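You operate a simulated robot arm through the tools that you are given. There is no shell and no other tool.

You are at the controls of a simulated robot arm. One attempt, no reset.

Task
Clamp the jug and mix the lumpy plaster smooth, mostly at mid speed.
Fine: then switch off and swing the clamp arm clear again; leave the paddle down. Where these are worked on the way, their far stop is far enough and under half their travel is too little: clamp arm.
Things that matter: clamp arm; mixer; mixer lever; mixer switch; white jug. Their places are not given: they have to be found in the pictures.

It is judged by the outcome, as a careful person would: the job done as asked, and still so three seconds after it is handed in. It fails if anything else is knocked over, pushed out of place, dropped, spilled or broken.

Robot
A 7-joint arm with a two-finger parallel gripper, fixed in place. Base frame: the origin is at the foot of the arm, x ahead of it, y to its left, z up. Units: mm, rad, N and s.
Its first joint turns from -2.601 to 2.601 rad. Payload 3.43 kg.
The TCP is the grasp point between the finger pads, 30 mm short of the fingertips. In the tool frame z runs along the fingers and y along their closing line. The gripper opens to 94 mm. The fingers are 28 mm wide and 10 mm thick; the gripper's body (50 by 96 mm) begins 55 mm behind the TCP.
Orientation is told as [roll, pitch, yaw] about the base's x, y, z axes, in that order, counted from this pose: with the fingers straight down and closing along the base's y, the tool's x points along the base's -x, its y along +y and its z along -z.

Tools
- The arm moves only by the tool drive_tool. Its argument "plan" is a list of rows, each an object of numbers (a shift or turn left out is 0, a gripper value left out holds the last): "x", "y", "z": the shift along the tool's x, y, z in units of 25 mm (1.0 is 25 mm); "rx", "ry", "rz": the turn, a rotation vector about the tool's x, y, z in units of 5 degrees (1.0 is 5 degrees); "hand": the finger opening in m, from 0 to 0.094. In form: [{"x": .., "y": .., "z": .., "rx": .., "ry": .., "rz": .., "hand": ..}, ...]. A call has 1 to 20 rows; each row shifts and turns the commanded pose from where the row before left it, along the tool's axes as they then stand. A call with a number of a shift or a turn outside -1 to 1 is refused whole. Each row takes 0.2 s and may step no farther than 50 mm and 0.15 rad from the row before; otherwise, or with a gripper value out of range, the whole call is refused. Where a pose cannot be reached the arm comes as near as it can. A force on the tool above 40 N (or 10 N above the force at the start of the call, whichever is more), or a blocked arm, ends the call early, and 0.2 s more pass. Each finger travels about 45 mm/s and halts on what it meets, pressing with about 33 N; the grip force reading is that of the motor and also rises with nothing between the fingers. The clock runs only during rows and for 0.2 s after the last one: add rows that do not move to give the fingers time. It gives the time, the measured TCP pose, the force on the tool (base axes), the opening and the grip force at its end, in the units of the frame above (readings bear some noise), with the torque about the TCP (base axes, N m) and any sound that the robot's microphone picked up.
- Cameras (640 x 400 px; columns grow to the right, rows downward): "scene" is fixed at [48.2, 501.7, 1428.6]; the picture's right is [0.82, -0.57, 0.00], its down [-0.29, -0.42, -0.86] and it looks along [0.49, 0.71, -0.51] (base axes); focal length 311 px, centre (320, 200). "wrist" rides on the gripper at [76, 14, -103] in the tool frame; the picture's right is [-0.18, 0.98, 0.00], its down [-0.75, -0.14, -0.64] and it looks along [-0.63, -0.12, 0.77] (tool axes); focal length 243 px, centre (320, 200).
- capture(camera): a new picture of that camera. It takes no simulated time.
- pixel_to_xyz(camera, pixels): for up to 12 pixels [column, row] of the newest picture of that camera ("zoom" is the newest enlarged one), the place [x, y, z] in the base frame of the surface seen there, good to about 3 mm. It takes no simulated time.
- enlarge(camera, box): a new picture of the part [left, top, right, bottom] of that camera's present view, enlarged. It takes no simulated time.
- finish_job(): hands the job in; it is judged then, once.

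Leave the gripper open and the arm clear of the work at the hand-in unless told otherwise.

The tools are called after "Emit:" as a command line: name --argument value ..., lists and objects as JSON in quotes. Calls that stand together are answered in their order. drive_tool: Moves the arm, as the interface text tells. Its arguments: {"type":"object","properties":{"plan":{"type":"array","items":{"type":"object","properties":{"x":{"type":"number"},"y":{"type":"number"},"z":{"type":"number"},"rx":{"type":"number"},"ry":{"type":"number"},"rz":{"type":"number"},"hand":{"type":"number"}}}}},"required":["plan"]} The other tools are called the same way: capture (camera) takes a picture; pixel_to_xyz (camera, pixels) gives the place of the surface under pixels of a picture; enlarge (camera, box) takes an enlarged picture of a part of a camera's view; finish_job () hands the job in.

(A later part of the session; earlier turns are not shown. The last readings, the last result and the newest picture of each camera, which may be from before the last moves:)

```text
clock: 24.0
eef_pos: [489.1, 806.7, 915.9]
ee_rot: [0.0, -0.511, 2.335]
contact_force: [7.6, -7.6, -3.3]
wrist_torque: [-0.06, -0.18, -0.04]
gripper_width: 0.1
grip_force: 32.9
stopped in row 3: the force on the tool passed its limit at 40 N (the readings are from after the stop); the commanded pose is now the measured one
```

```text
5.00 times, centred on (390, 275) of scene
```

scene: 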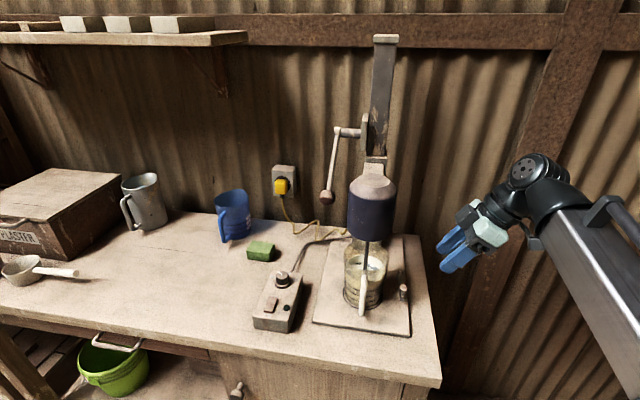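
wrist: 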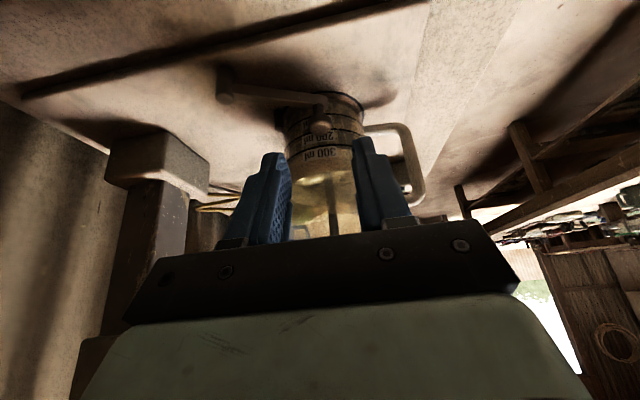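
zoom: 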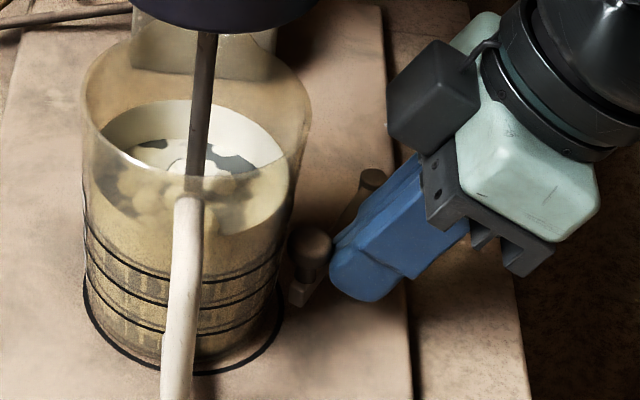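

The force passed 40 N without further motion, so the arm is at its far stop. I'll back the tool off along its axis and check the arm and jug.

Emit:
drive_tool --plan '[{"x": 0.3, "z": -0.2}, {"z": -0.9}, {"z": -0.9}, {"z": -0.9}, {"z": -0.9}, {}]'

Emit:
capture --camera "wrist"

Emit:
enlarge --camera "scene" --box '[350, 235, 430, 315]'

Emit:
pixel_to_xyz --camera "zoom" --pixels '[[310, 240], [297, 243], [325, 245], [312, 255], [300, 298], [372, 178], [345, 215]]'

```text
clock: 25.4
eef_pos: [526.7, 769.6, 997.0]
ee_rot: [0.001, -0.512, 2.337]
contact_force: [0.9, 0.4, 0.0]
wrist_torque: [0.02, 0.0, 0.01]
gripper_width: 0.0
grip_force: 33.1
```

```text
taken
```

wrist: 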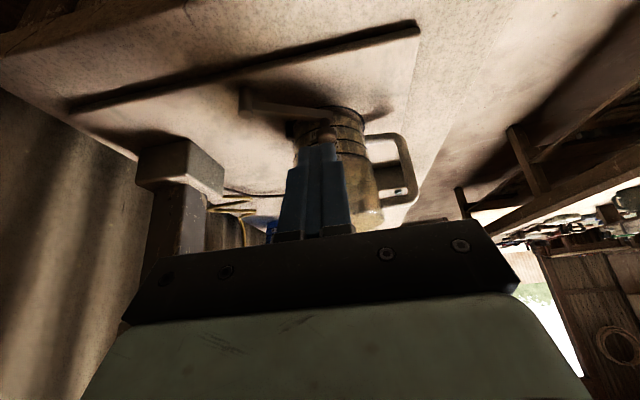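

```text
5.00 times, centred on (390, 275) of scene
```

zoom: 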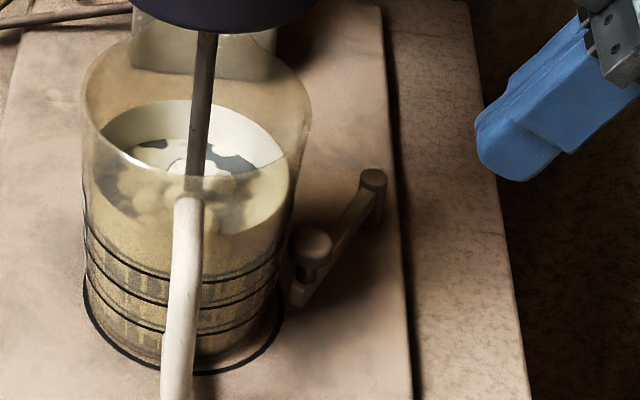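

```text
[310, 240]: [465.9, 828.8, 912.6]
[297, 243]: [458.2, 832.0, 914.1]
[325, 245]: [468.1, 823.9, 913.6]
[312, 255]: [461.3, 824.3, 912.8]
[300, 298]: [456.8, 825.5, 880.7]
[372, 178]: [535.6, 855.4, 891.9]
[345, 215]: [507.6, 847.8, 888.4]
```

The clamp arm is hard against its stop by the jug and the jug did not move during the push. The dial is next, at about (273,974), a bit over 1000 mm out, so I'll use a 20° outward tilt. First I'm backing up toward the robot, then turning the lean to face outward.

Emit:
drive_tool --plan '[{"x": -0.463, "y": 0.837, "z": -0.503}, {"x": -0.463, "y": 0.837, "z": -0.503}, {"x": -0.463, "y": 0.837, "z": -0.503}, {"x": -0.463, "y": 0.837, "z": -0.503}, {"x": -0.463, "y": 0.837, "z": -0.503}, {"x": -0.463, "y": 0.837, "z": -0.503}, {"rx": 0.447, "rz": 0.797}, {"rx": 0.447, "rz": 0.797}, {"rx": 0.447, "rz": 0.797}, {"rx": 0.447, "rz": 0.797}, {"rx": 0.447, "rz": 0.797}, {"rx": 0.447, "rz": 0.797}, {"rx": 0.447, "rz": 0.797}, {"ry": 0.93}, {"ry": 0.93}, {}]'

Emit:
capture --camera "scene"

Emit:
capture --camera "wrist"

```text
clock: 28.8
eef_pos: [417.3, 699.3, 1094.7]
ee_rot: [0.001, -0.35, 1.777]
contact_force: [0.0, 0.0, -0.3]
wrist_torque: [0.01, -0.01, 0.02]
gripper_width: 0.1
grip_force: 33.2
```

```text
taken
```

scene: 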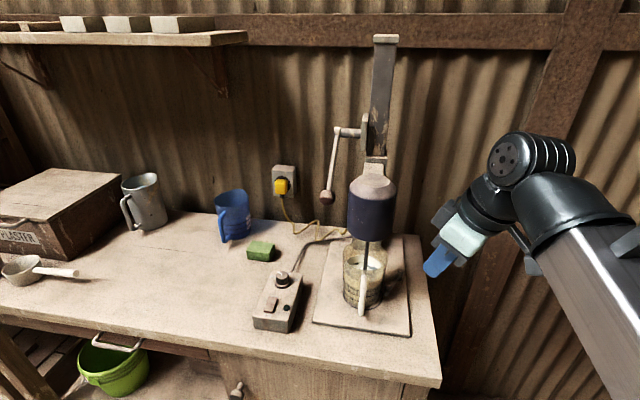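

```text
taken
```

wrist: 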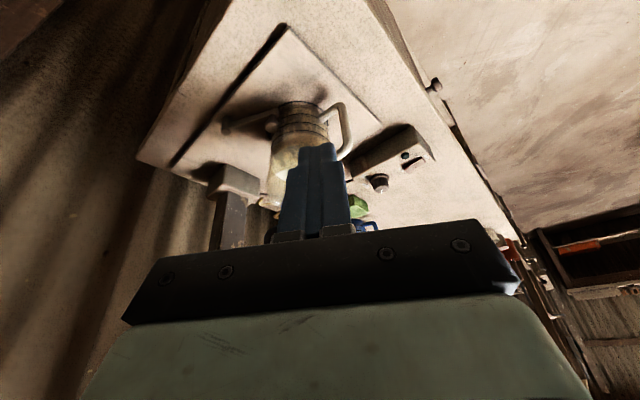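

Orientation is now tilt 20°, yaw 101.8°. I'll measure the dial, pointer, labels and rocker precisely from a tight zoom.

Emit:
enlarge --camera "scene" --box '[262, 265, 302, 290]'

Emit:
pixel_to_xyz --camera "scene" --pixels '[[282.5, 274], [280, 275], [285, 275], [282.5, 277], [283, 272.5]]'

```text
16.00 times, centred on (282, 278) of scene
```

zoom: 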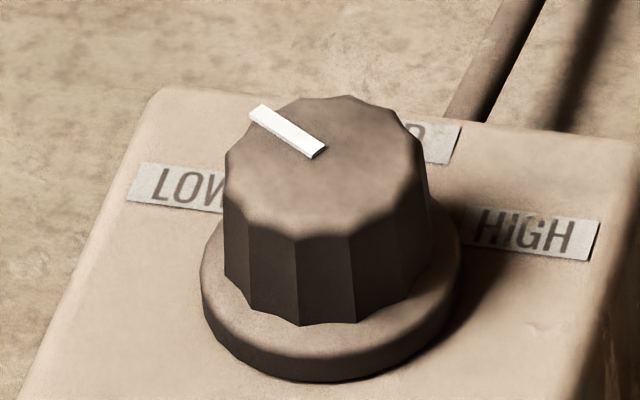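

```text
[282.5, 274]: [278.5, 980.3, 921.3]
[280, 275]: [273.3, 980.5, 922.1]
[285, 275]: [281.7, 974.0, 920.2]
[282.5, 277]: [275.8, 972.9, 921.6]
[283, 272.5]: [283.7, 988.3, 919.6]
```

I'll read the pointer ends, dial edges and the labels from this zoom to get the dial's centre and pointer angle.

Emit:
pixel_to_xyz --camera "zoom" --pixels '[[258, 112], [316, 152], [232, 165], [418, 165], [345, 102], [300, 230], [325, 168], [205, 270], [455, 240], [190, 185], [520, 235], [440, 145]]'

Emit:
enlarge --camera "wrist" --box '[340, 115, 450, 215]'

```text
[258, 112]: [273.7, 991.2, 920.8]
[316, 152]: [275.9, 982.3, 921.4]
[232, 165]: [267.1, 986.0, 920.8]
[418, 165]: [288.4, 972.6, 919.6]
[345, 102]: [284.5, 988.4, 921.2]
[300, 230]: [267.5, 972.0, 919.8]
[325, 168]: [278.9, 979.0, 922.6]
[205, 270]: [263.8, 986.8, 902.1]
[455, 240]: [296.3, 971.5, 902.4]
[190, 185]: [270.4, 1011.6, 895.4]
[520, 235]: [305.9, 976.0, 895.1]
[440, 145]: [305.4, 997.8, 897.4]
```

```text
4.00 times, centred on (395, 165) of wrist
```

zoom: 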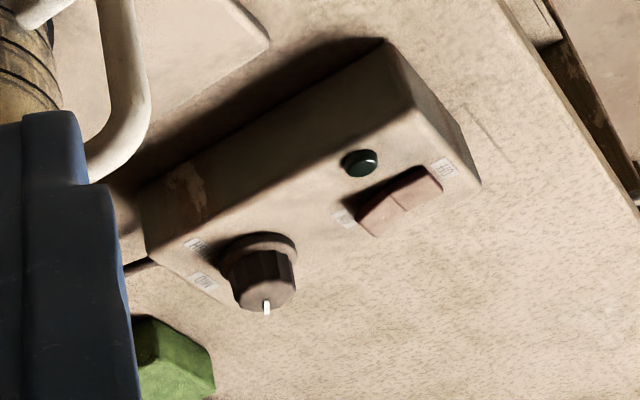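

The dial centre is about (277,980) with its top at z 921 and radius 12.5. Its pointer sits about 60° left of MID, which needs a 60° clockwise turn. I'm moving across in front of the bench toward the dial, keeping clear of the lever knob at (367,935,1118), and opening to 55 mm.

Emit:
drive_tool --plan '[{"x": -0.54, "y": 0.8, "z": 0.197, "hand": 0.055}, {"x": -0.54, "y": 0.8, "z": 0.197}, {"x": -0.54, "y": 0.8, "z": 0.197}, {"x": -0.54, "y": 0.8, "z": 0.197}, {"x": -0.54, "y": 0.8, "z": 0.197}, {"x": -0.54, "y": 0.8, "z": 0.197}, {"rx": 0.342, "rz": 0.94}, {"rx": 0.342, "rz": 0.94}, {}]'

Emit:
capture --camera "wrist"

Emit:
capture --camera "scene"

```text
clock: 30.8
eef_pos: [284.1, 758.6, 1095.0]
ee_rot: [0.001, -0.35, 1.601]
contact_force: [0.2, 0.3, -0.2]
wrist_torque: [-0.02, 0.0, 0.0]
gripper_width: 55.0
grip_force: 0.0
```

```text
taken
```

wrist: 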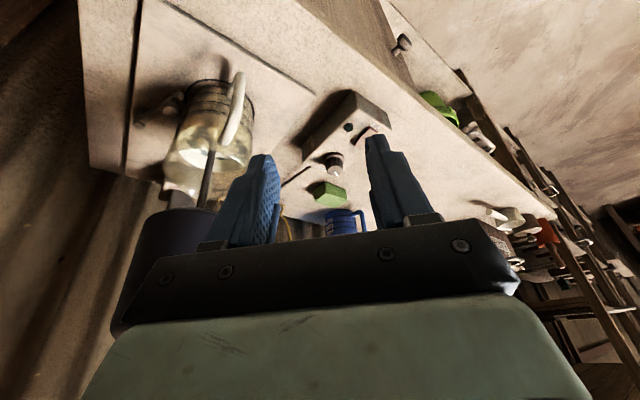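

```text
taken
```

scene: 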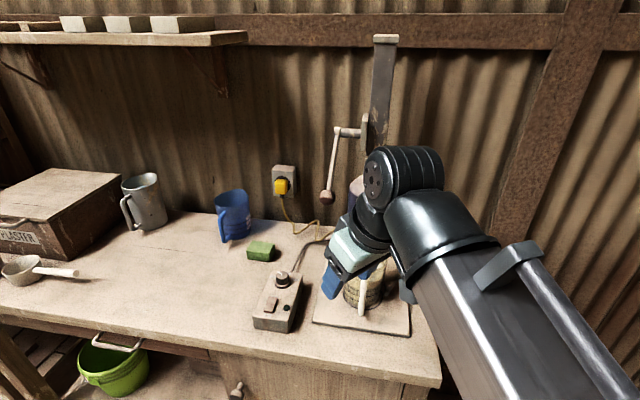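

The dial shows in the wrist view at (333,163), between the fingers. Before going forward I'll measure where the wrist housing sits, so it clears the motor head and lever knob.

Emit:
pixel_to_xyz --camera "scene" --pixels '[[375, 180], [405, 155], [435, 165], [445, 205], [400, 205], [355, 245], [370, 225], [430, 240], [385, 165]]'

```text
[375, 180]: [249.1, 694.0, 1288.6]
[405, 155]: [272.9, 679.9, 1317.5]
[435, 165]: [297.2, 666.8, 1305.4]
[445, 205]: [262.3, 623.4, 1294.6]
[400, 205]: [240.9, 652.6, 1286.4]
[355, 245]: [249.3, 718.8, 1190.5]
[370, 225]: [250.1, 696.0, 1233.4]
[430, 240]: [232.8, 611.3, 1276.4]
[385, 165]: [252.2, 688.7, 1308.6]
```

The housing stays within about 55 mm of the tool axis, which leaves clearance to the lever knob and the motor. I'm moving to the pre-grip point 100 mm back from the dial.

Emit:
drive_tool --plan '[{"x": -0.836, "z": 0.696}, {"x": -0.836, "z": 0.696}, {"x": -0.836, "z": 0.696}, {"x": -0.836, "z": 0.696}, {"x": -0.836, "z": 0.696}, {"x": -0.836, "z": 0.696}, {"x": -0.836, "z": 0.696}, {}]'

Emit:
capture --camera "wrist"

Emit:
capture --camera "scene"

```text
clock: 32.6
eef_pos: [275.8, 936.1, 1029.8]
ee_rot: [0.001, -0.351, 1.602]
contact_force: [0.8, -0.3, -0.5]
wrist_torque: [-0.02, 0.0, 0.0]
gripper_width: 55.0
grip_force: 0.0
```

```text
taken
```

wrist: 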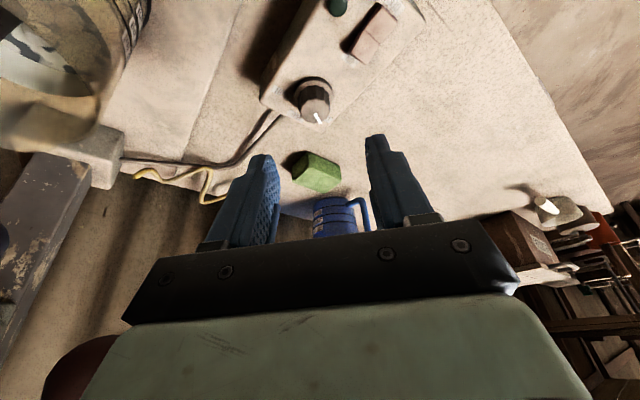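

```text
taken
```

scene: 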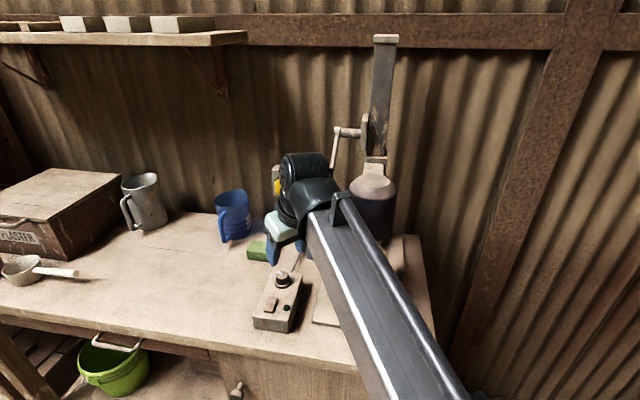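

Both cameras see the dial, and in the wrist view its top is near (314,108) with the pointer at (318,117). I'll measure it from this closer view to refine the centre.

Emit:
enlarge --camera "wrist" --box '[280, 60, 360, 140]'

Emit:
pixel_to_xyz --camera "wrist" --pixels '[[315, 107], [302, 106], [330, 104], [314, 96], [318, 119], [318, 113], [322, 124]]'

```text
5.00 times, centred on (320, 100) of wrist
```

zoom: 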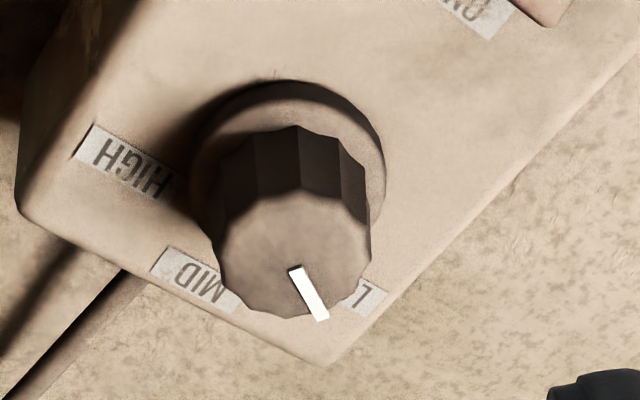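

```text
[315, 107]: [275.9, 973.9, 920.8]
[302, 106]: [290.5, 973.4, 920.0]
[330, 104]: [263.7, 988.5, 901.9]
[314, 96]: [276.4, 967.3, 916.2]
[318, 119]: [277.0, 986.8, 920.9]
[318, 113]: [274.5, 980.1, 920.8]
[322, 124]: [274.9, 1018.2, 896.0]
```

I'll read the rim points of the dial's top face and the labels in this zoom.

Emit:
pixel_to_xyz --camera "zoom" --pixels '[[292, 255], [222, 262], [363, 245], [297, 205], [280, 308], [296, 270], [322, 314], [200, 282], [364, 296], [130, 165], [200, 175], [378, 190]]'

```text
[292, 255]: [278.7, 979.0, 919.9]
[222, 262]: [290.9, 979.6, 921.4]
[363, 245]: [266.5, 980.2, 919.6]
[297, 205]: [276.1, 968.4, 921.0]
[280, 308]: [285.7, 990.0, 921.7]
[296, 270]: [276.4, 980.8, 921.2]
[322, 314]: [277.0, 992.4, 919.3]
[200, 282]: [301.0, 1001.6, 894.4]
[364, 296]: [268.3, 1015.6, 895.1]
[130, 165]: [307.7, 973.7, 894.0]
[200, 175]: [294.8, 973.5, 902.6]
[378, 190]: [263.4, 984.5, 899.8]
```

The dial centre is (278.7,979.5), the MID label lies 45° in base axes and the pointer is about 60° counter-clockwise of it. I'm advancing 72 mm along the tool axis with a small sideways correction.

Emit:
drive_tool --plan '[{"x": -0.017, "y": -0.057, "z": 0.96}, {"x": -0.017, "y": -0.057, "z": 0.96}, {"x": -0.017, "y": -0.057, "z": 0.96}, {}]'

Emit:
capture --camera "wrist"

Emit:
enlarge --camera "scene" --box '[240, 220, 340, 330]'

```text
clock: 33.6
eef_pos: [279.2, 962.7, 964.8]
ee_rot: [0.002, -0.351, 1.602]
contact_force: [-0.3, 0.3, -0.4]
wrist_torque: [0.01, -0.02, -0.01]
gripper_width: 54.8
grip_force: 0.1
```

```text
taken
```

wrist: 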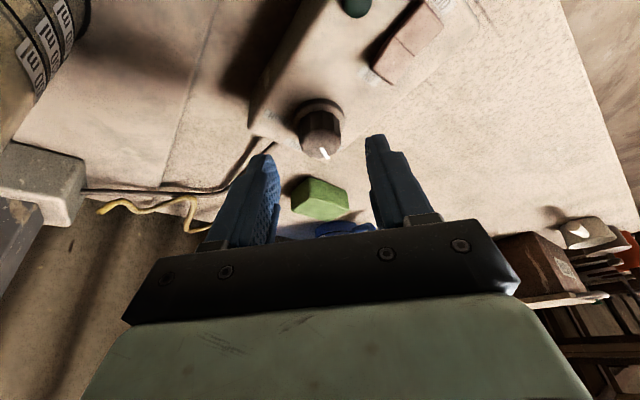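

```text
3.64 times, centred on (290, 275) of scene
```

zoom: 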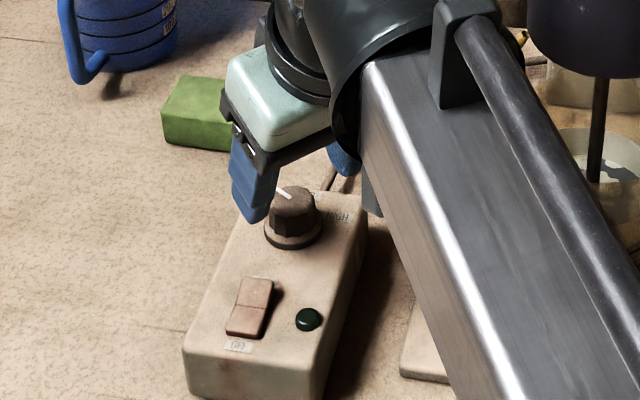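

The dial lies between the fingers. I'm advancing the last 29 mm.

Emit:
drive_tool --plan '[{"x": 0.02, "z": 0.5}, {"x": 0.02, "z": 0.4}, {"x": 0.01, "z": 0.25}, {}]'

Emit:
enlarge --camera "wrist" --box '[220, 80, 420, 220]'

Emit:
enlarge --camera "scene" --box '[250, 245, 320, 300]'

```text
clock: 34.6
eef_pos: [282.3, 971.9, 937.9]
ee_rot: [0.001, -0.35, 1.603]
contact_force: [0.9, 0.1, 0.1]
wrist_torque: [0.02, 0.0, 0.0]
gripper_width: 55.1
grip_force: 0.0
```

```text
2.86 times, centred on (320, 150) of wrist
```

zoom: 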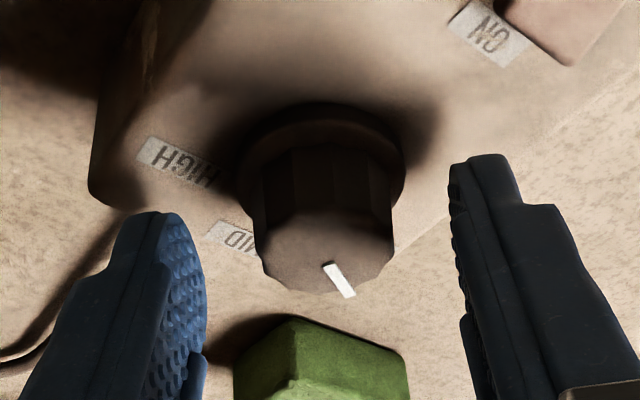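

```text
7.27 times, centred on (285, 272) of scene
```

zoom: 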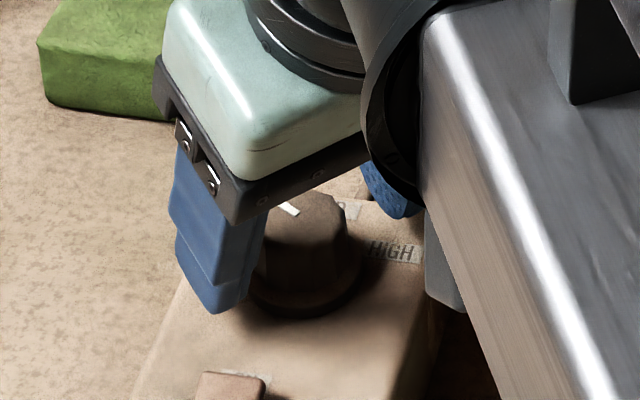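

Forces are zero and the dial is between the pads. I'm shifting 3 mm to centre it, then closing on it.

Emit:
drive_tool --plan '[{"y": 0.13}, {"hand": 0.018}, {}, {}, {}, {}]'

Emit:
enlarge --camera "wrist" --box '[220, 80, 420, 220]'

Emit:
enlarge --camera "scene" --box '[250, 245, 320, 300]'

```text
clock: 36.0
eef_pos: [279.4, 971.9, 937.0]
ee_rot: [-0.001, -0.352, 1.603]
contact_force: [19.1, 1.2, 0.4]
wrist_torque: [0.05, -0.59, -0.16]
gripper_width: 28.3
grip_force: 44.6
```

```text
2.86 times, centred on (320, 150) of wrist
```

zoom: 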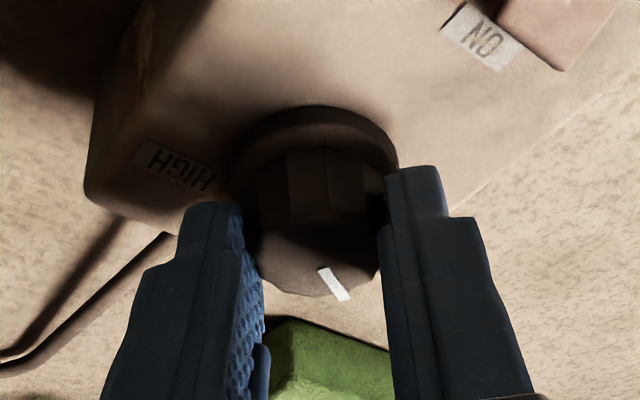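

```text
7.27 times, centred on (285, 272) of scene
```

zoom: 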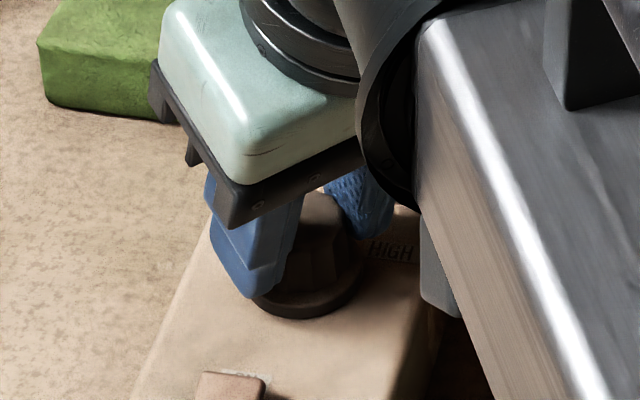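

Grip is at 28 mm, but there's 19 N sideways in +x, so the tool sits about 2 mm too far toward -x. I'm relaxing it by 2 mm.

Emit:
drive_tool --plan '[{"y": -0.04}, {"y": -0.04}, {}]'

```text
clock: 36.8
eef_pos: [279.2, 972.1, 936.1]
ee_rot: [0.0, -0.351, 1.601]
contact_force: [14.5, 1.7, 0.3]
wrist_torque: [0.15, -0.69, -0.08]
gripper_width: 28.5
grip_force: 45.0
```

Still 14.5 N in +x; I'm relaxing another 2.5 mm.

Emit:
drive_tool --plan '[{"y": -0.05}, {"y": -0.05}, {}]'

```text
clock: 37.6
eef_pos: [281.5, 971.1, 935.4]
ee_rot: [0.006, -0.351, 1.604]
contact_force: [-4.0, -1.3, -0.8]
wrist_torque: [-0.03, 0.05, 0.05]
gripper_width: 28.7
grip_force: 45.2
```

The sideways force is nearly gone. I'm turning the dial clockwise about the vertical, 10° first.

Emit:
drive_tool --plan '[{"rx": 0.342, "rz": 0.94, "y": 0.028}, {"rx": 0.342, "rz": 0.94, "y": 0.028}, {}]'

Emit:
enlarge --camera "wrist" --box '[220, 80, 420, 220]'

```text
clock: 38.4
eef_pos: [279.4, 971.0, 938.2]
ee_rot: [0.004, -0.35, 1.428]
contact_force: [-13.6, -4.5, 5.7]
wrist_torque: [-0.2, 0.59, 0.06]
gripper_width: 28.6
grip_force: 44.9
```

```text
2.86 times, centred on (320, 150) of wrist
```

zoom: 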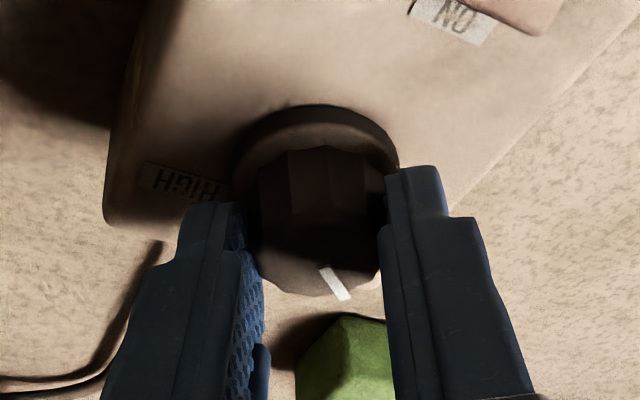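

The pointer stays fixed relative to the fingers while the box turns in view, so the dial is turning with the grip. A 14 N side force is building, so I'll correct 1.5 mm and continue another 20°.

Emit:
drive_tool --plan '[{"y": 0.06}, {"rx": 0.342, "rz": 0.94, "y": 0.042}, {"rx": 0.342, "rz": 0.94, "y": 0.042}, {"rx": 0.342, "rz": 0.94, "y": 0.042}, {}]'

Emit:
enlarge --camera "wrist" --box '[220, 80, 420, 220]'

```text
clock: 39.6
eef_pos: [276.2, 972.4, 937.3]
ee_rot: [0.001, -0.35, 1.164]
contact_force: [2.0, -6.4, 3.7]
wrist_torque: [0.27, -0.33, -0.06]
gripper_width: 28.8
grip_force: 45.3
```

```text
2.86 times, centred on (320, 150) of wrist
```

zoom: 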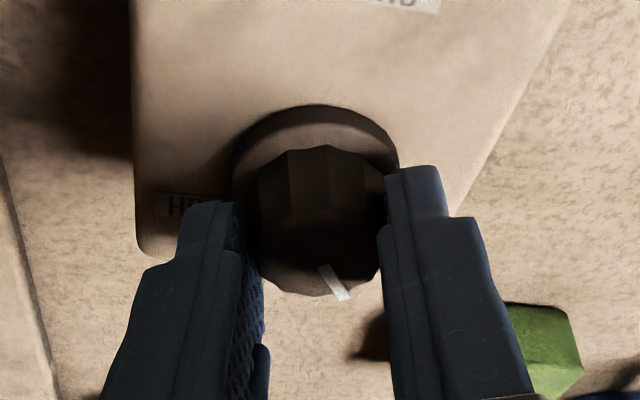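

25° turned, forces are small, and the pointer still moves with the fingers. Another 20°.

Emit:
drive_tool --plan '[{"rx": 0.342, "rz": 0.94, "y": 0.036}, {"rx": 0.342, "rz": 0.94, "y": 0.036}, {"rx": 0.342, "rz": 0.94, "y": 0.036}, {"rx": 0.342, "rz": 0.94, "y": 0.036}, {}]'

Emit:
enlarge --camera "wrist" --box '[220, 80, 420, 220]'

Emit:
enlarge --camera "scene" --box '[250, 245, 320, 300]'

```text
clock: 40.8
eef_pos: [274.4, 974.3, 938.6]
ee_rot: [0.0, -0.348, 0.815]
contact_force: [21.5, -5.6, -1.8]
wrist_torque: [-0.29, -0.15, -0.13]
gripper_width: 28.7
grip_force: 44.9
```

```text
2.86 times, centred on (320, 150) of wrist
```

zoom: 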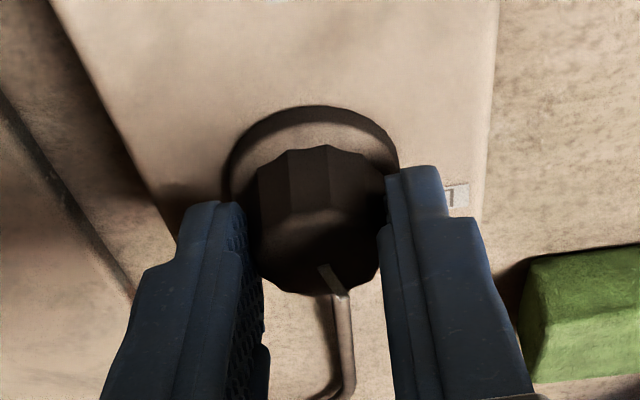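

```text
7.27 times, centred on (285, 272) of scene
```

zoom: 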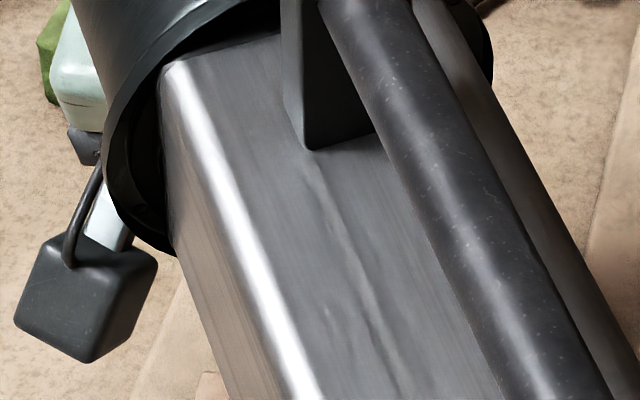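

45° turned; force is 21 N sideways, so I'll ease that off by about 2 mm and then turn a further 14°.

Emit:
drive_tool --plan '[{"y": -0.08, "x": -0.02}, {"rx": 0.342, "rz": 0.94, "y": 0.02}, {"rx": 0.342, "rz": 0.94, "y": 0.02}, {"rx": 0.274, "rz": 0.75, "y": 0.016}, {}]'

Emit:
enlarge --camera "wrist" --box '[220, 80, 420, 220]'

```text
clock: 42.0
eef_pos: [272.1, 975.3, 938.2]
ee_rot: [0.002, -0.349, 0.57]
contact_force: [10.5, -3.7, 1.6]
wrist_torque: [0.05, -0.64, -0.02]
gripper_width: 28.9
grip_force: 45.2
```

```text
2.86 times, centred on (320, 150) of wrist
```

zoom: 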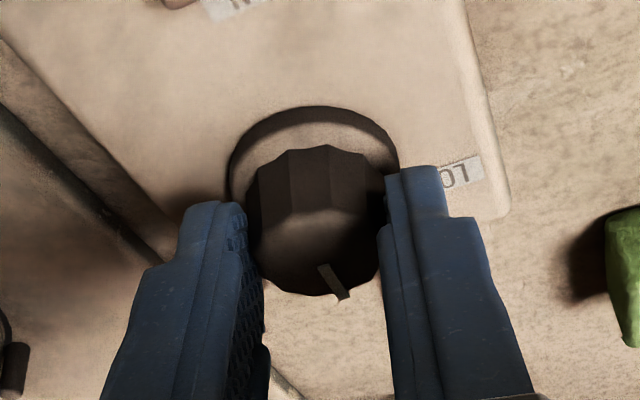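

Total turn is about 59°. I'm opening the fingers and backing off along the tool axis to check the pointer.

Emit:
drive_tool --plan '[{"hand": 0.055}, {}, {}, {"z": -0.8}, {"z": -0.9}, {"z": -0.9}, {"z": -0.9}, {}]'

Emit:
capture --camera "wrist"

Emit:
capture --camera "scene"

```text
clock: 43.8
eef_pos: [247.3, 958.2, 1020.1]
ee_rot: [0.002, -0.349, 0.574]
contact_force: [-0.2, 0.1, -1.1]
wrist_torque: [0.0, 0.0, 0.01]
gripper_width: 54.9
grip_force: 0.1
```

```text
taken
```

wrist: 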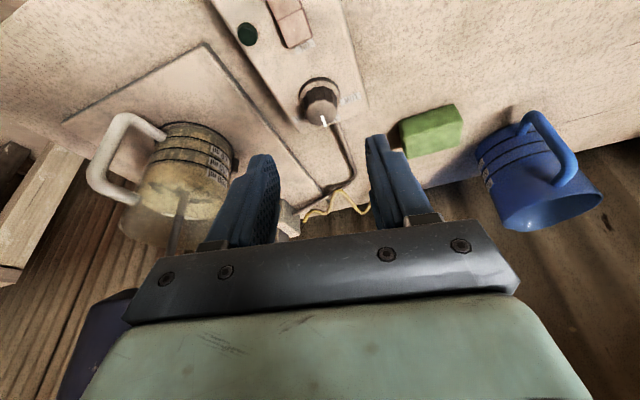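

```text
taken
```

scene: 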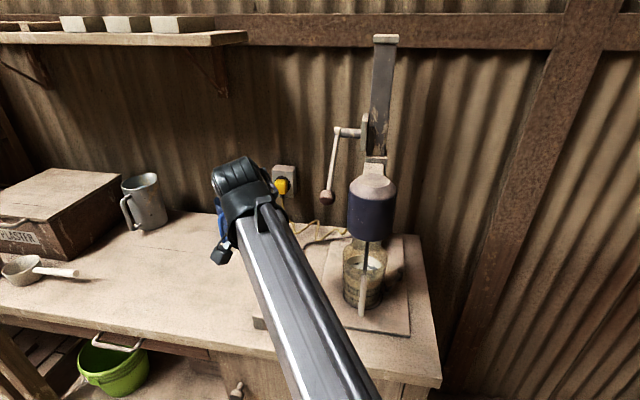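

The wrist view shows the dial at (320,105) with the pointer toward the back. I'll enlarge it and measure the pointer angle.

Emit:
enlarge --camera "wrist" --box '[280, 60, 370, 140]'

Emit:
enlarge --camera "wrist" --box '[295, 75, 350, 135]'

```text
5.00 times, centred on (325, 100) of wrist
```

zoom: 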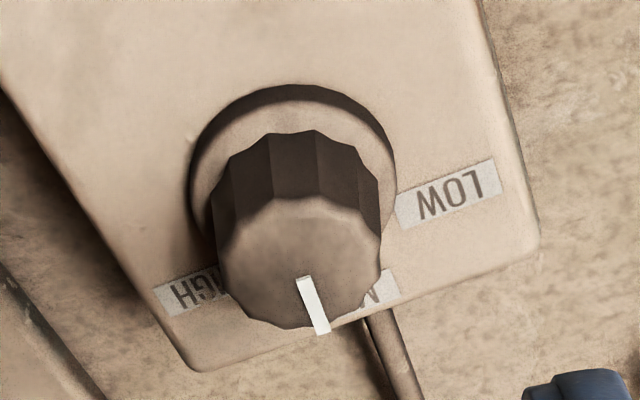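

```text
6.67 times, centred on (322, 105) of wrist
```

zoom: 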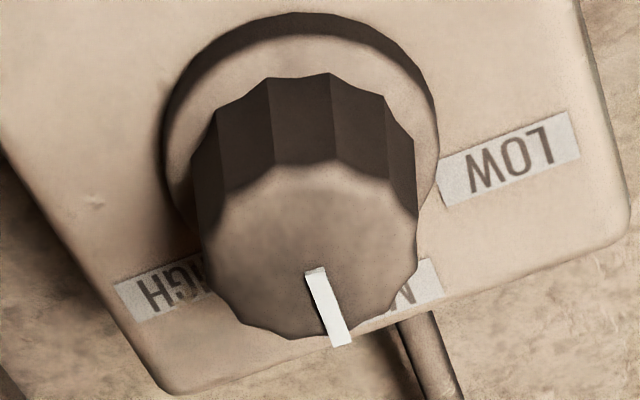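

I'll measure the pointer ends, dial rim, and visible label corners to compare the pointer's direction with MID.

Emit:
pixel_to_xyz --camera "zoom" --pixels '[[314, 275], [341, 340], [205, 240], [412, 225], [320, 168], [300, 335], [435, 275], [425, 300], [510, 160], [165, 290], [610, 200], [170, 385]]'

```text
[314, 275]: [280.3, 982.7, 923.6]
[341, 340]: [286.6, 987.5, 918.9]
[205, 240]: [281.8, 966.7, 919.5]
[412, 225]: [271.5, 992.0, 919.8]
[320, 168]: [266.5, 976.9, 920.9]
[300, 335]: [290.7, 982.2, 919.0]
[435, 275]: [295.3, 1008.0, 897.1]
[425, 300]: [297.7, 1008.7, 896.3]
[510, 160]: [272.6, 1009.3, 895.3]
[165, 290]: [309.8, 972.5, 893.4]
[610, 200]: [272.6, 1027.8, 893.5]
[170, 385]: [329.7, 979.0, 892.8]
```

The pointer reads about 41° and MID lies at about 44–48°, so the dial is at mid within a few degrees. Next is the rocker, so I'll enlarge it in the wrist view to get its geometry.

Emit:
enlarge --camera "wrist" --box '[230, 0, 330, 60]'

Emit:
pixel_to_xyz --camera "wrist" --pixels '[[285, 5], [280, 12], [292, 38], [297, 30], [287, 20], [307, 43], [247, 33], [286, 15], [293, 28]]'

```text
6.40 times, centred on (280, 30) of wrist
```

zoom: 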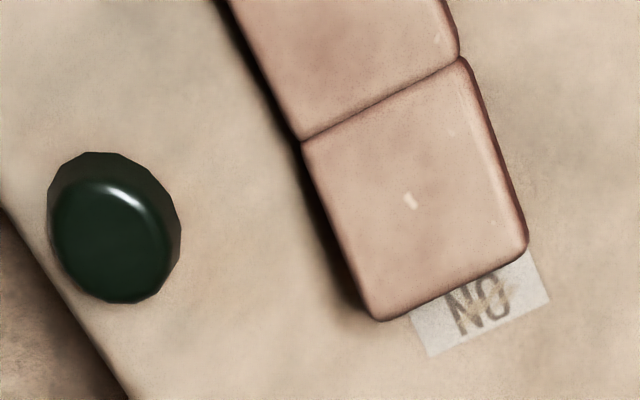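

```text
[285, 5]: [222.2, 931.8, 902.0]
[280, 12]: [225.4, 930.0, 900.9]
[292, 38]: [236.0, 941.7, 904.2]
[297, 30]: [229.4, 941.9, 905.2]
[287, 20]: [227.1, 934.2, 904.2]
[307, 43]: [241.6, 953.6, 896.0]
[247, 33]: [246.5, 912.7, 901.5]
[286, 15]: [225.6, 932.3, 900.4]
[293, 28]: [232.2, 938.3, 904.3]
```

I'll read the corners of the ON half and the pivot line in this zoom.

Emit:
pixel_to_xyz --camera "zoom" --pixels '[[310, 145], [458, 65], [380, 105], [415, 190], [375, 312], [522, 245], [445, 275], [350, 70], [480, 310], [300, 30]]'

```text
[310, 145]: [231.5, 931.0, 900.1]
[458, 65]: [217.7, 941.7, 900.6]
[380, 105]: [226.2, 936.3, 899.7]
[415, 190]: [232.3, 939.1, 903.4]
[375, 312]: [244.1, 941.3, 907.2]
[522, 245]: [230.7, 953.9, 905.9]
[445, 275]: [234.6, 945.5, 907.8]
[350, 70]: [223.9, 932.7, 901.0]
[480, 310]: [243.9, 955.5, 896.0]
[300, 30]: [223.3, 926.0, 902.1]
```

The ON half's raised edge is centred at (237,947.6) at z about 907 and the pivot line is at (225,936). I'm turning the tool to line up with the box, closing the fingers and moving to about 25 mm above the ON end.

Emit:
drive_tool --plan '[{"rx": -0.342, "rz": -0.94, "hand": 0.0}, {"rx": -0.342, "rz": -0.94}, {"rx": -0.07, "rz": -0.19}, {"x": 0.48, "z": 0.607}, {"x": 0.48, "z": 0.607}, {"x": 0.48, "z": 0.607}, {}]'

Emit:
capture --camera "wrist"

Emit:
capture --camera "scene"

```text
clock: 45.4
eef_pos: [235.7, 947.3, 965.5]
ee_rot: [0.001, -0.349, 0.764]
contact_force: [-1.2, 0.4, -0.5]
wrist_torque: [-0.04, 0.03, -0.01]
gripper_width: 0.0
grip_force: 32.3
```

```text
taken
```

wrist: 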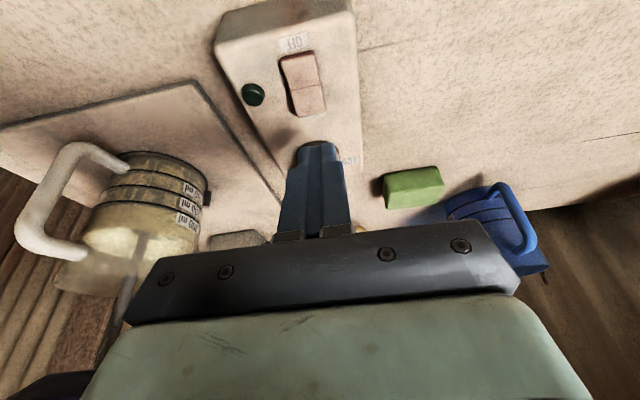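

```text
taken
```

scene: 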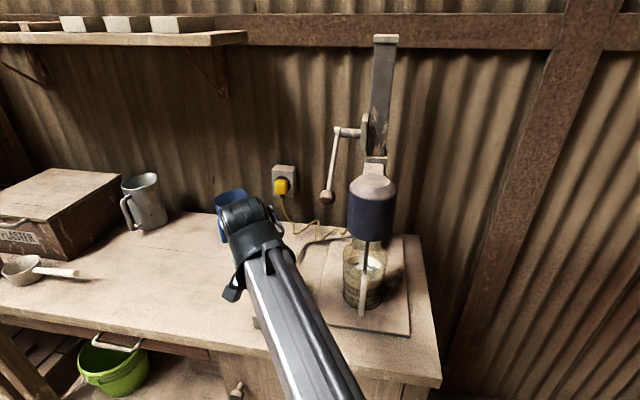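

The fingertip lines up with the rocker, whose ON end is at (308,108) in the wrist view. I'm going straight down 22 mm to just above the ON end.

Emit:
drive_tool --plan '[{"x": 0.195, "z": 0.4, "y": -0.015}, {"x": 0.195, "z": 0.4, "y": -0.015}, {}]'

Emit:
enlarge --camera "wrist" --box '[240, 60, 400, 170]'

```text
clock: 46.2
eef_pos: [233.9, 944.8, 943.3]
ee_rot: [0.003, -0.349, 0.765]
contact_force: [0.6, -0.6, -0.1]
wrist_torque: [0.02, -0.02, 0.01]
gripper_width: 0.1
grip_force: 33.3
```

```text
3.64 times, centred on (320, 115) of wrist
```

zoom: 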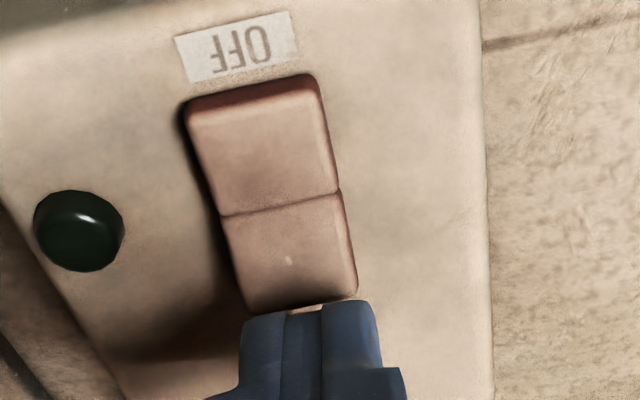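

The fingertip is just above the ON end. I'm shifting 2 mm toward the rocker's middle and pressing down in 2 mm steps.

Emit:
drive_tool --plan '[{"x": 0.075, "z": -0.027}, {"x": 0.0274, "z": 0.075}, {"x": 0.0274, "z": 0.075}, {"x": 0.0274, "z": 0.075}, {"x": 0.0274, "z": 0.075}, {}]'

Emit:
enlarge --camera "wrist" --box '[240, 60, 400, 170]'

Emit:
enlarge --camera "scene" --box '[330, 220, 410, 320]'

```text
clock: 47.6
eef_pos: [231.8, 941.3, 934.7]
ee_rot: [0.003, -0.35, 0.764]
contact_force: [-0.9, 0.6, 5.2]
wrist_torque: [0.02, 0.0, -0.06]
gripper_width: 0.0
grip_force: 33.2
```

```text
3.64 times, centred on (320, 115) of wrist
```

zoom: 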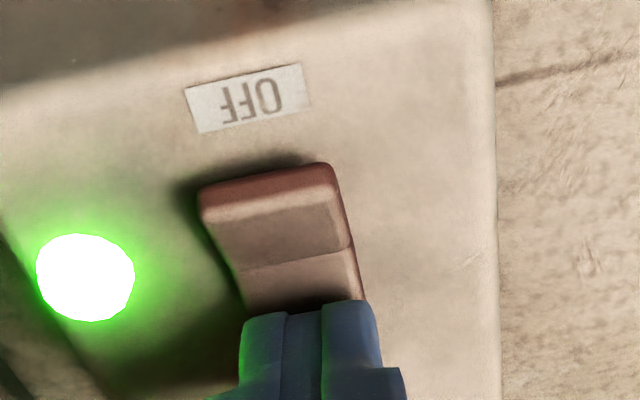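

```text
4.00 times, centred on (370, 270) of scene
```

zoom: 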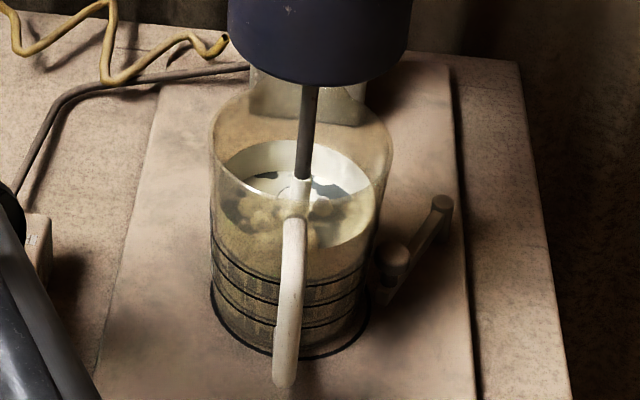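

The lamp is bright green and the rocker has flipped to ON. I'm lifting off the rocker 15 mm and watching the jug for a moment.

Emit:
drive_tool --plan '[{"x": -0.1, "z": -0.28}, {"x": -0.1, "z": -0.28}, {}, {}, {}]'

Emit:
enlarge --camera "scene" --box '[330, 220, 410, 320]'

Emit:
enlarge --camera "wrist" --box '[240, 60, 400, 170]'

```text
clock: 48.8
eef_pos: [233.0, 941.8, 949.5]
ee_rot: [0.003, -0.349, 0.765]
contact_force: [0.6, -0.3, 0.4]
wrist_torque: [-0.02, 0.05, 0.01]
gripper_width: 0.0
grip_force: 33.1
```

```text
4.00 times, centred on (370, 270) of scene
```

zoom: 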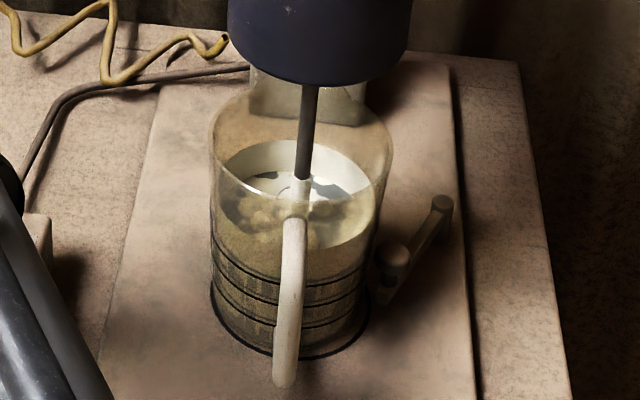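

```text
3.64 times, centred on (320, 115) of wrist
```

zoom: 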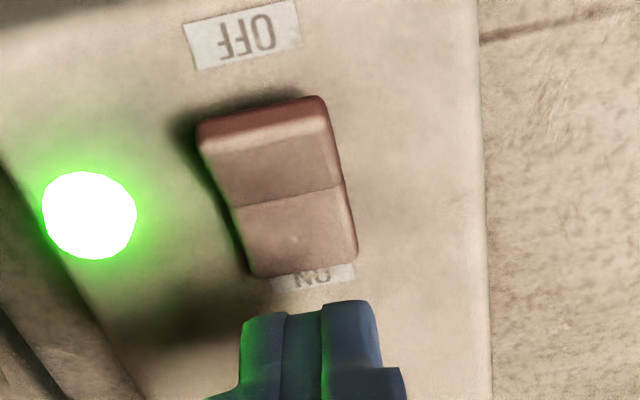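

The rocker stays ON and the lamp is lit. I'll zoom right into the jug to see whether the paddle is turning.

Emit:
enlarge --camera "scene" --box '[340, 235, 390, 285]'

Emit:
capture --camera "wrist"

```text
8.00 times, centred on (365, 260) of scene
```

zoom: 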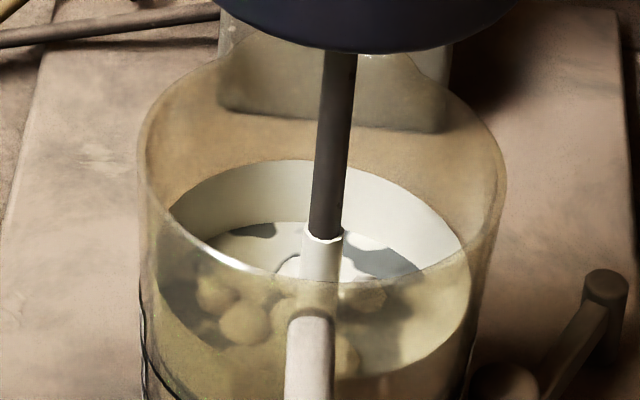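

```text
taken
```

wrist: 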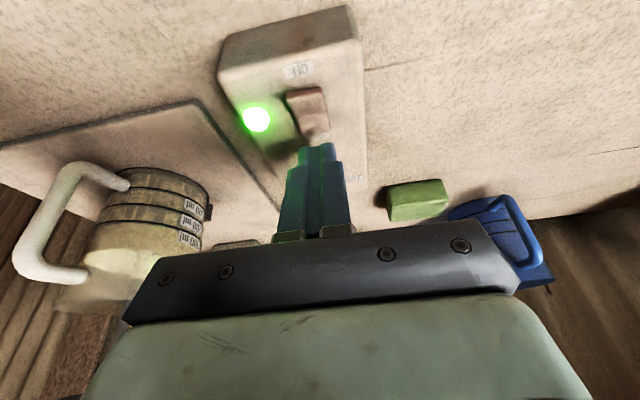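

The lower shaft now shows plaster coating, so mixing seems to be under way, though the lumps remain. I'm waiting 4 s with the arm still.

Emit:
drive_tool --plan '[{}, {}, {}, {}, {}, {}, {}, {}, {}, {}, {}, {}, {}, {}, {}]'

Emit:
enlarge --camera "scene" --box '[340, 235, 390, 285]'

Emit:
enlarge --camera "scene" --box '[330, 220, 410, 320]'

```text
clock: 52.0
eef_pos: [231.4, 941.7, 949.4]
ee_rot: [0.003, -0.35, 0.765]
contact_force: [-0.2, 0.3, -0.7]
wrist_torque: [0.02, 0.02, 0.05]
gripper_width: 0.0
grip_force: 33.3
```

```text
8.00 times, centred on (365, 260) of scene
```

zoom: 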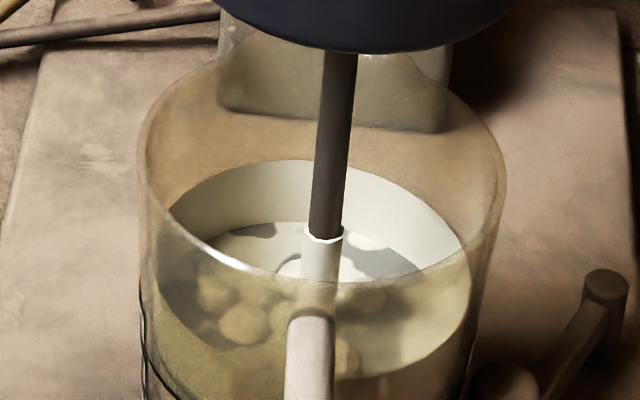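

```text
4.00 times, centred on (370, 270) of scene
```

zoom: 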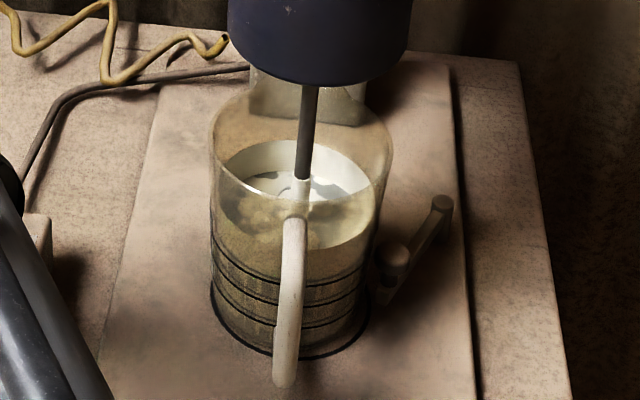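

The dark patches are fading and the lumps are blending, so the mixing works and the jug is steady. I'm waiting 4 s more.

Emit:
drive_tool --plan '[{}, {}, {}, {}, {}, {}, {}, {}, {}, {}, {}, {}, {}, {}, {}, {}, {}, {}, {}, {}]'

Emit:
enlarge --camera "scene" --box '[340, 235, 390, 285]'

```text
clock: 56.2
eef_pos: [232.9, 941.4, 948.5]
ee_rot: [0.002, -0.349, 0.765]
contact_force: [0.1, 0.1, 0.1]
wrist_torque: [-0.04, -0.04, -0.01]
gripper_width: 0.3
grip_force: 32.8
```

```text
8.00 times, centred on (365, 260) of scene
```

zoom: 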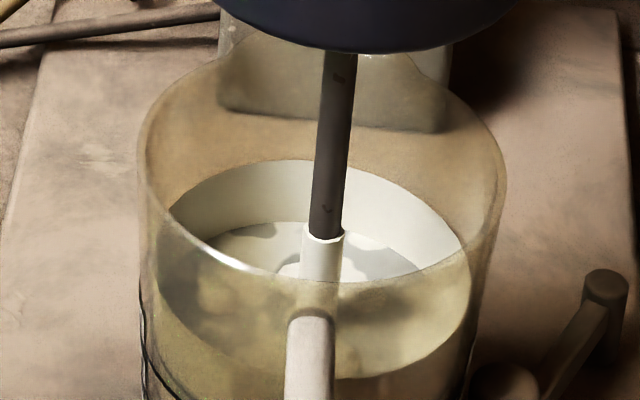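

The lumps have nearly gone and the patches are much fainter. Another 4 s.

Emit:
drive_tool --plan '[{}, {}, {}, {}, {}, {}, {}, {}, {}, {}, {}, {}, {}, {}, {}, {}, {}, {}, {}, {}]'

Emit:
enlarge --camera "scene" --box '[340, 235, 390, 285]'

```text
clock: 60.4
eef_pos: [231.8, 942.1, 947.8]
ee_rot: [0.002, -0.349, 0.765]
contact_force: [-0.8, -0.1, 0.5]
wrist_torque: [0.0, -0.02, 0.02]
gripper_width: 0.1
grip_force: 32.9
```

```text
8.00 times, centred on (365, 260) of scene
```

zoom: 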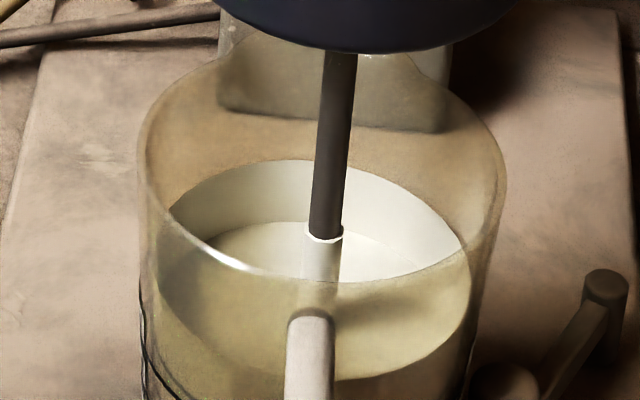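

The plaster is now uniformly smooth with no lumps or patches. I'm moving over to the OFF end at about (214,926) and pressing it down the same way.

Emit:
drive_tool --plan '[{"x": 0.44, "y": 0.015, "z": -0.16}, {"x": 0.44, "y": 0.015, "z": -0.16}, {}, {"x": 0.0315, "z": 0.0865}, {"x": 0.0315, "z": 0.0865}, {"x": 0.0315, "z": 0.0865}, {"x": 0.0315, "z": 0.0865}, {"x": 0.0315, "z": 0.0865}, {"x": 0.0315, "z": 0.0865}, {}]'

Emit:
enlarge --camera "wrist" --box '[240, 60, 400, 170]'

Emit:
enlarge --camera "scene" --box '[340, 235, 390, 285]'

```text
clock: 62.6
eef_pos: [215.6, 927.4, 934.1]
ee_rot: [0.003, -0.348, 0.765]
contact_force: [-0.2, 0.4, 0.1]
wrist_torque: [0.04, -0.02, 0.0]
gripper_width: 0.1
grip_force: 33.5
```

```text
3.64 times, centred on (320, 115) of wrist
```

zoom: 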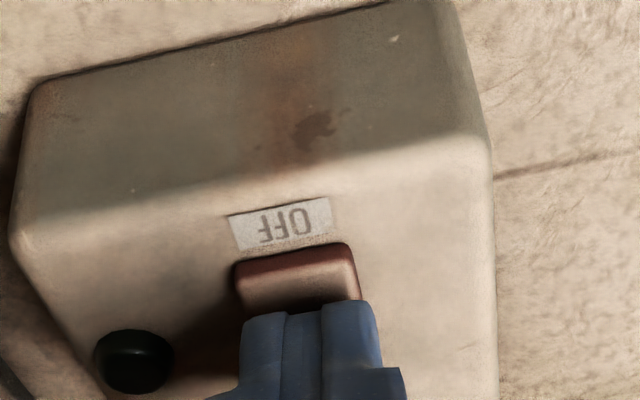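

```text
8.00 times, centred on (365, 260) of scene
```

zoom: 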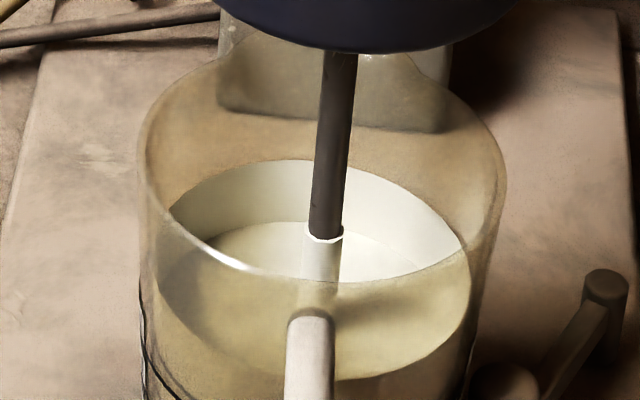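

The lamp is dark, so the mixer is off, and the plaster is smooth. I'm lifting away along the tool axis and checking the rocker.

Emit:
drive_tool --plan '[{"x": -0.1, "z": -0.28}, {"z": -0.9}, {"z": -0.9}, {"z": -0.9}, {"z": -0.9}, {}]'

Emit:
capture --camera "wrist"

Emit:
capture --camera "scene"

```text
clock: 64.0
eef_pos: [193.5, 905.4, 1027.9]
ee_rot: [0.003, -0.349, 0.766]
contact_force: [-0.6, 0.2, 0.1]
wrist_torque: [0.01, -0.01, -0.02]
gripper_width: 0.1
grip_force: 32.8
```

```text
taken
```

wrist: 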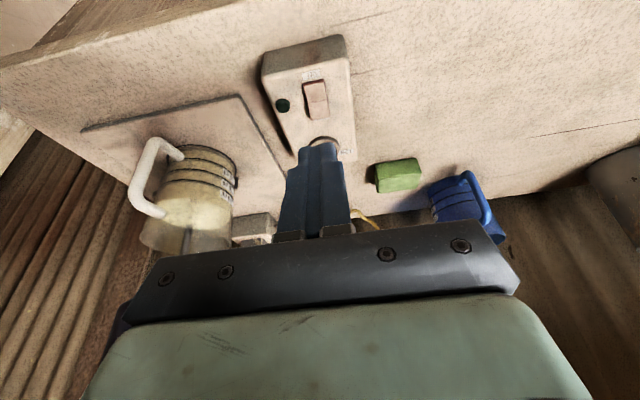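

```text
taken
```

scene: 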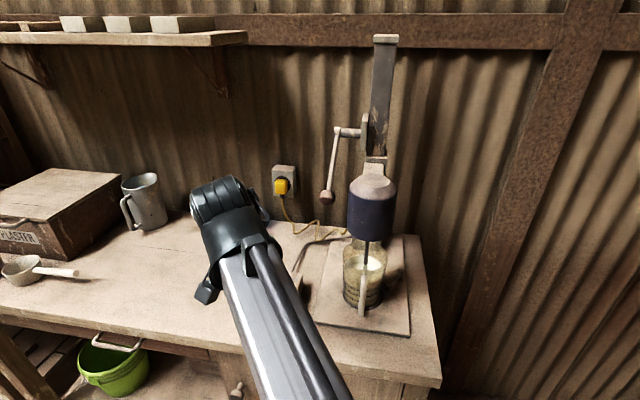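

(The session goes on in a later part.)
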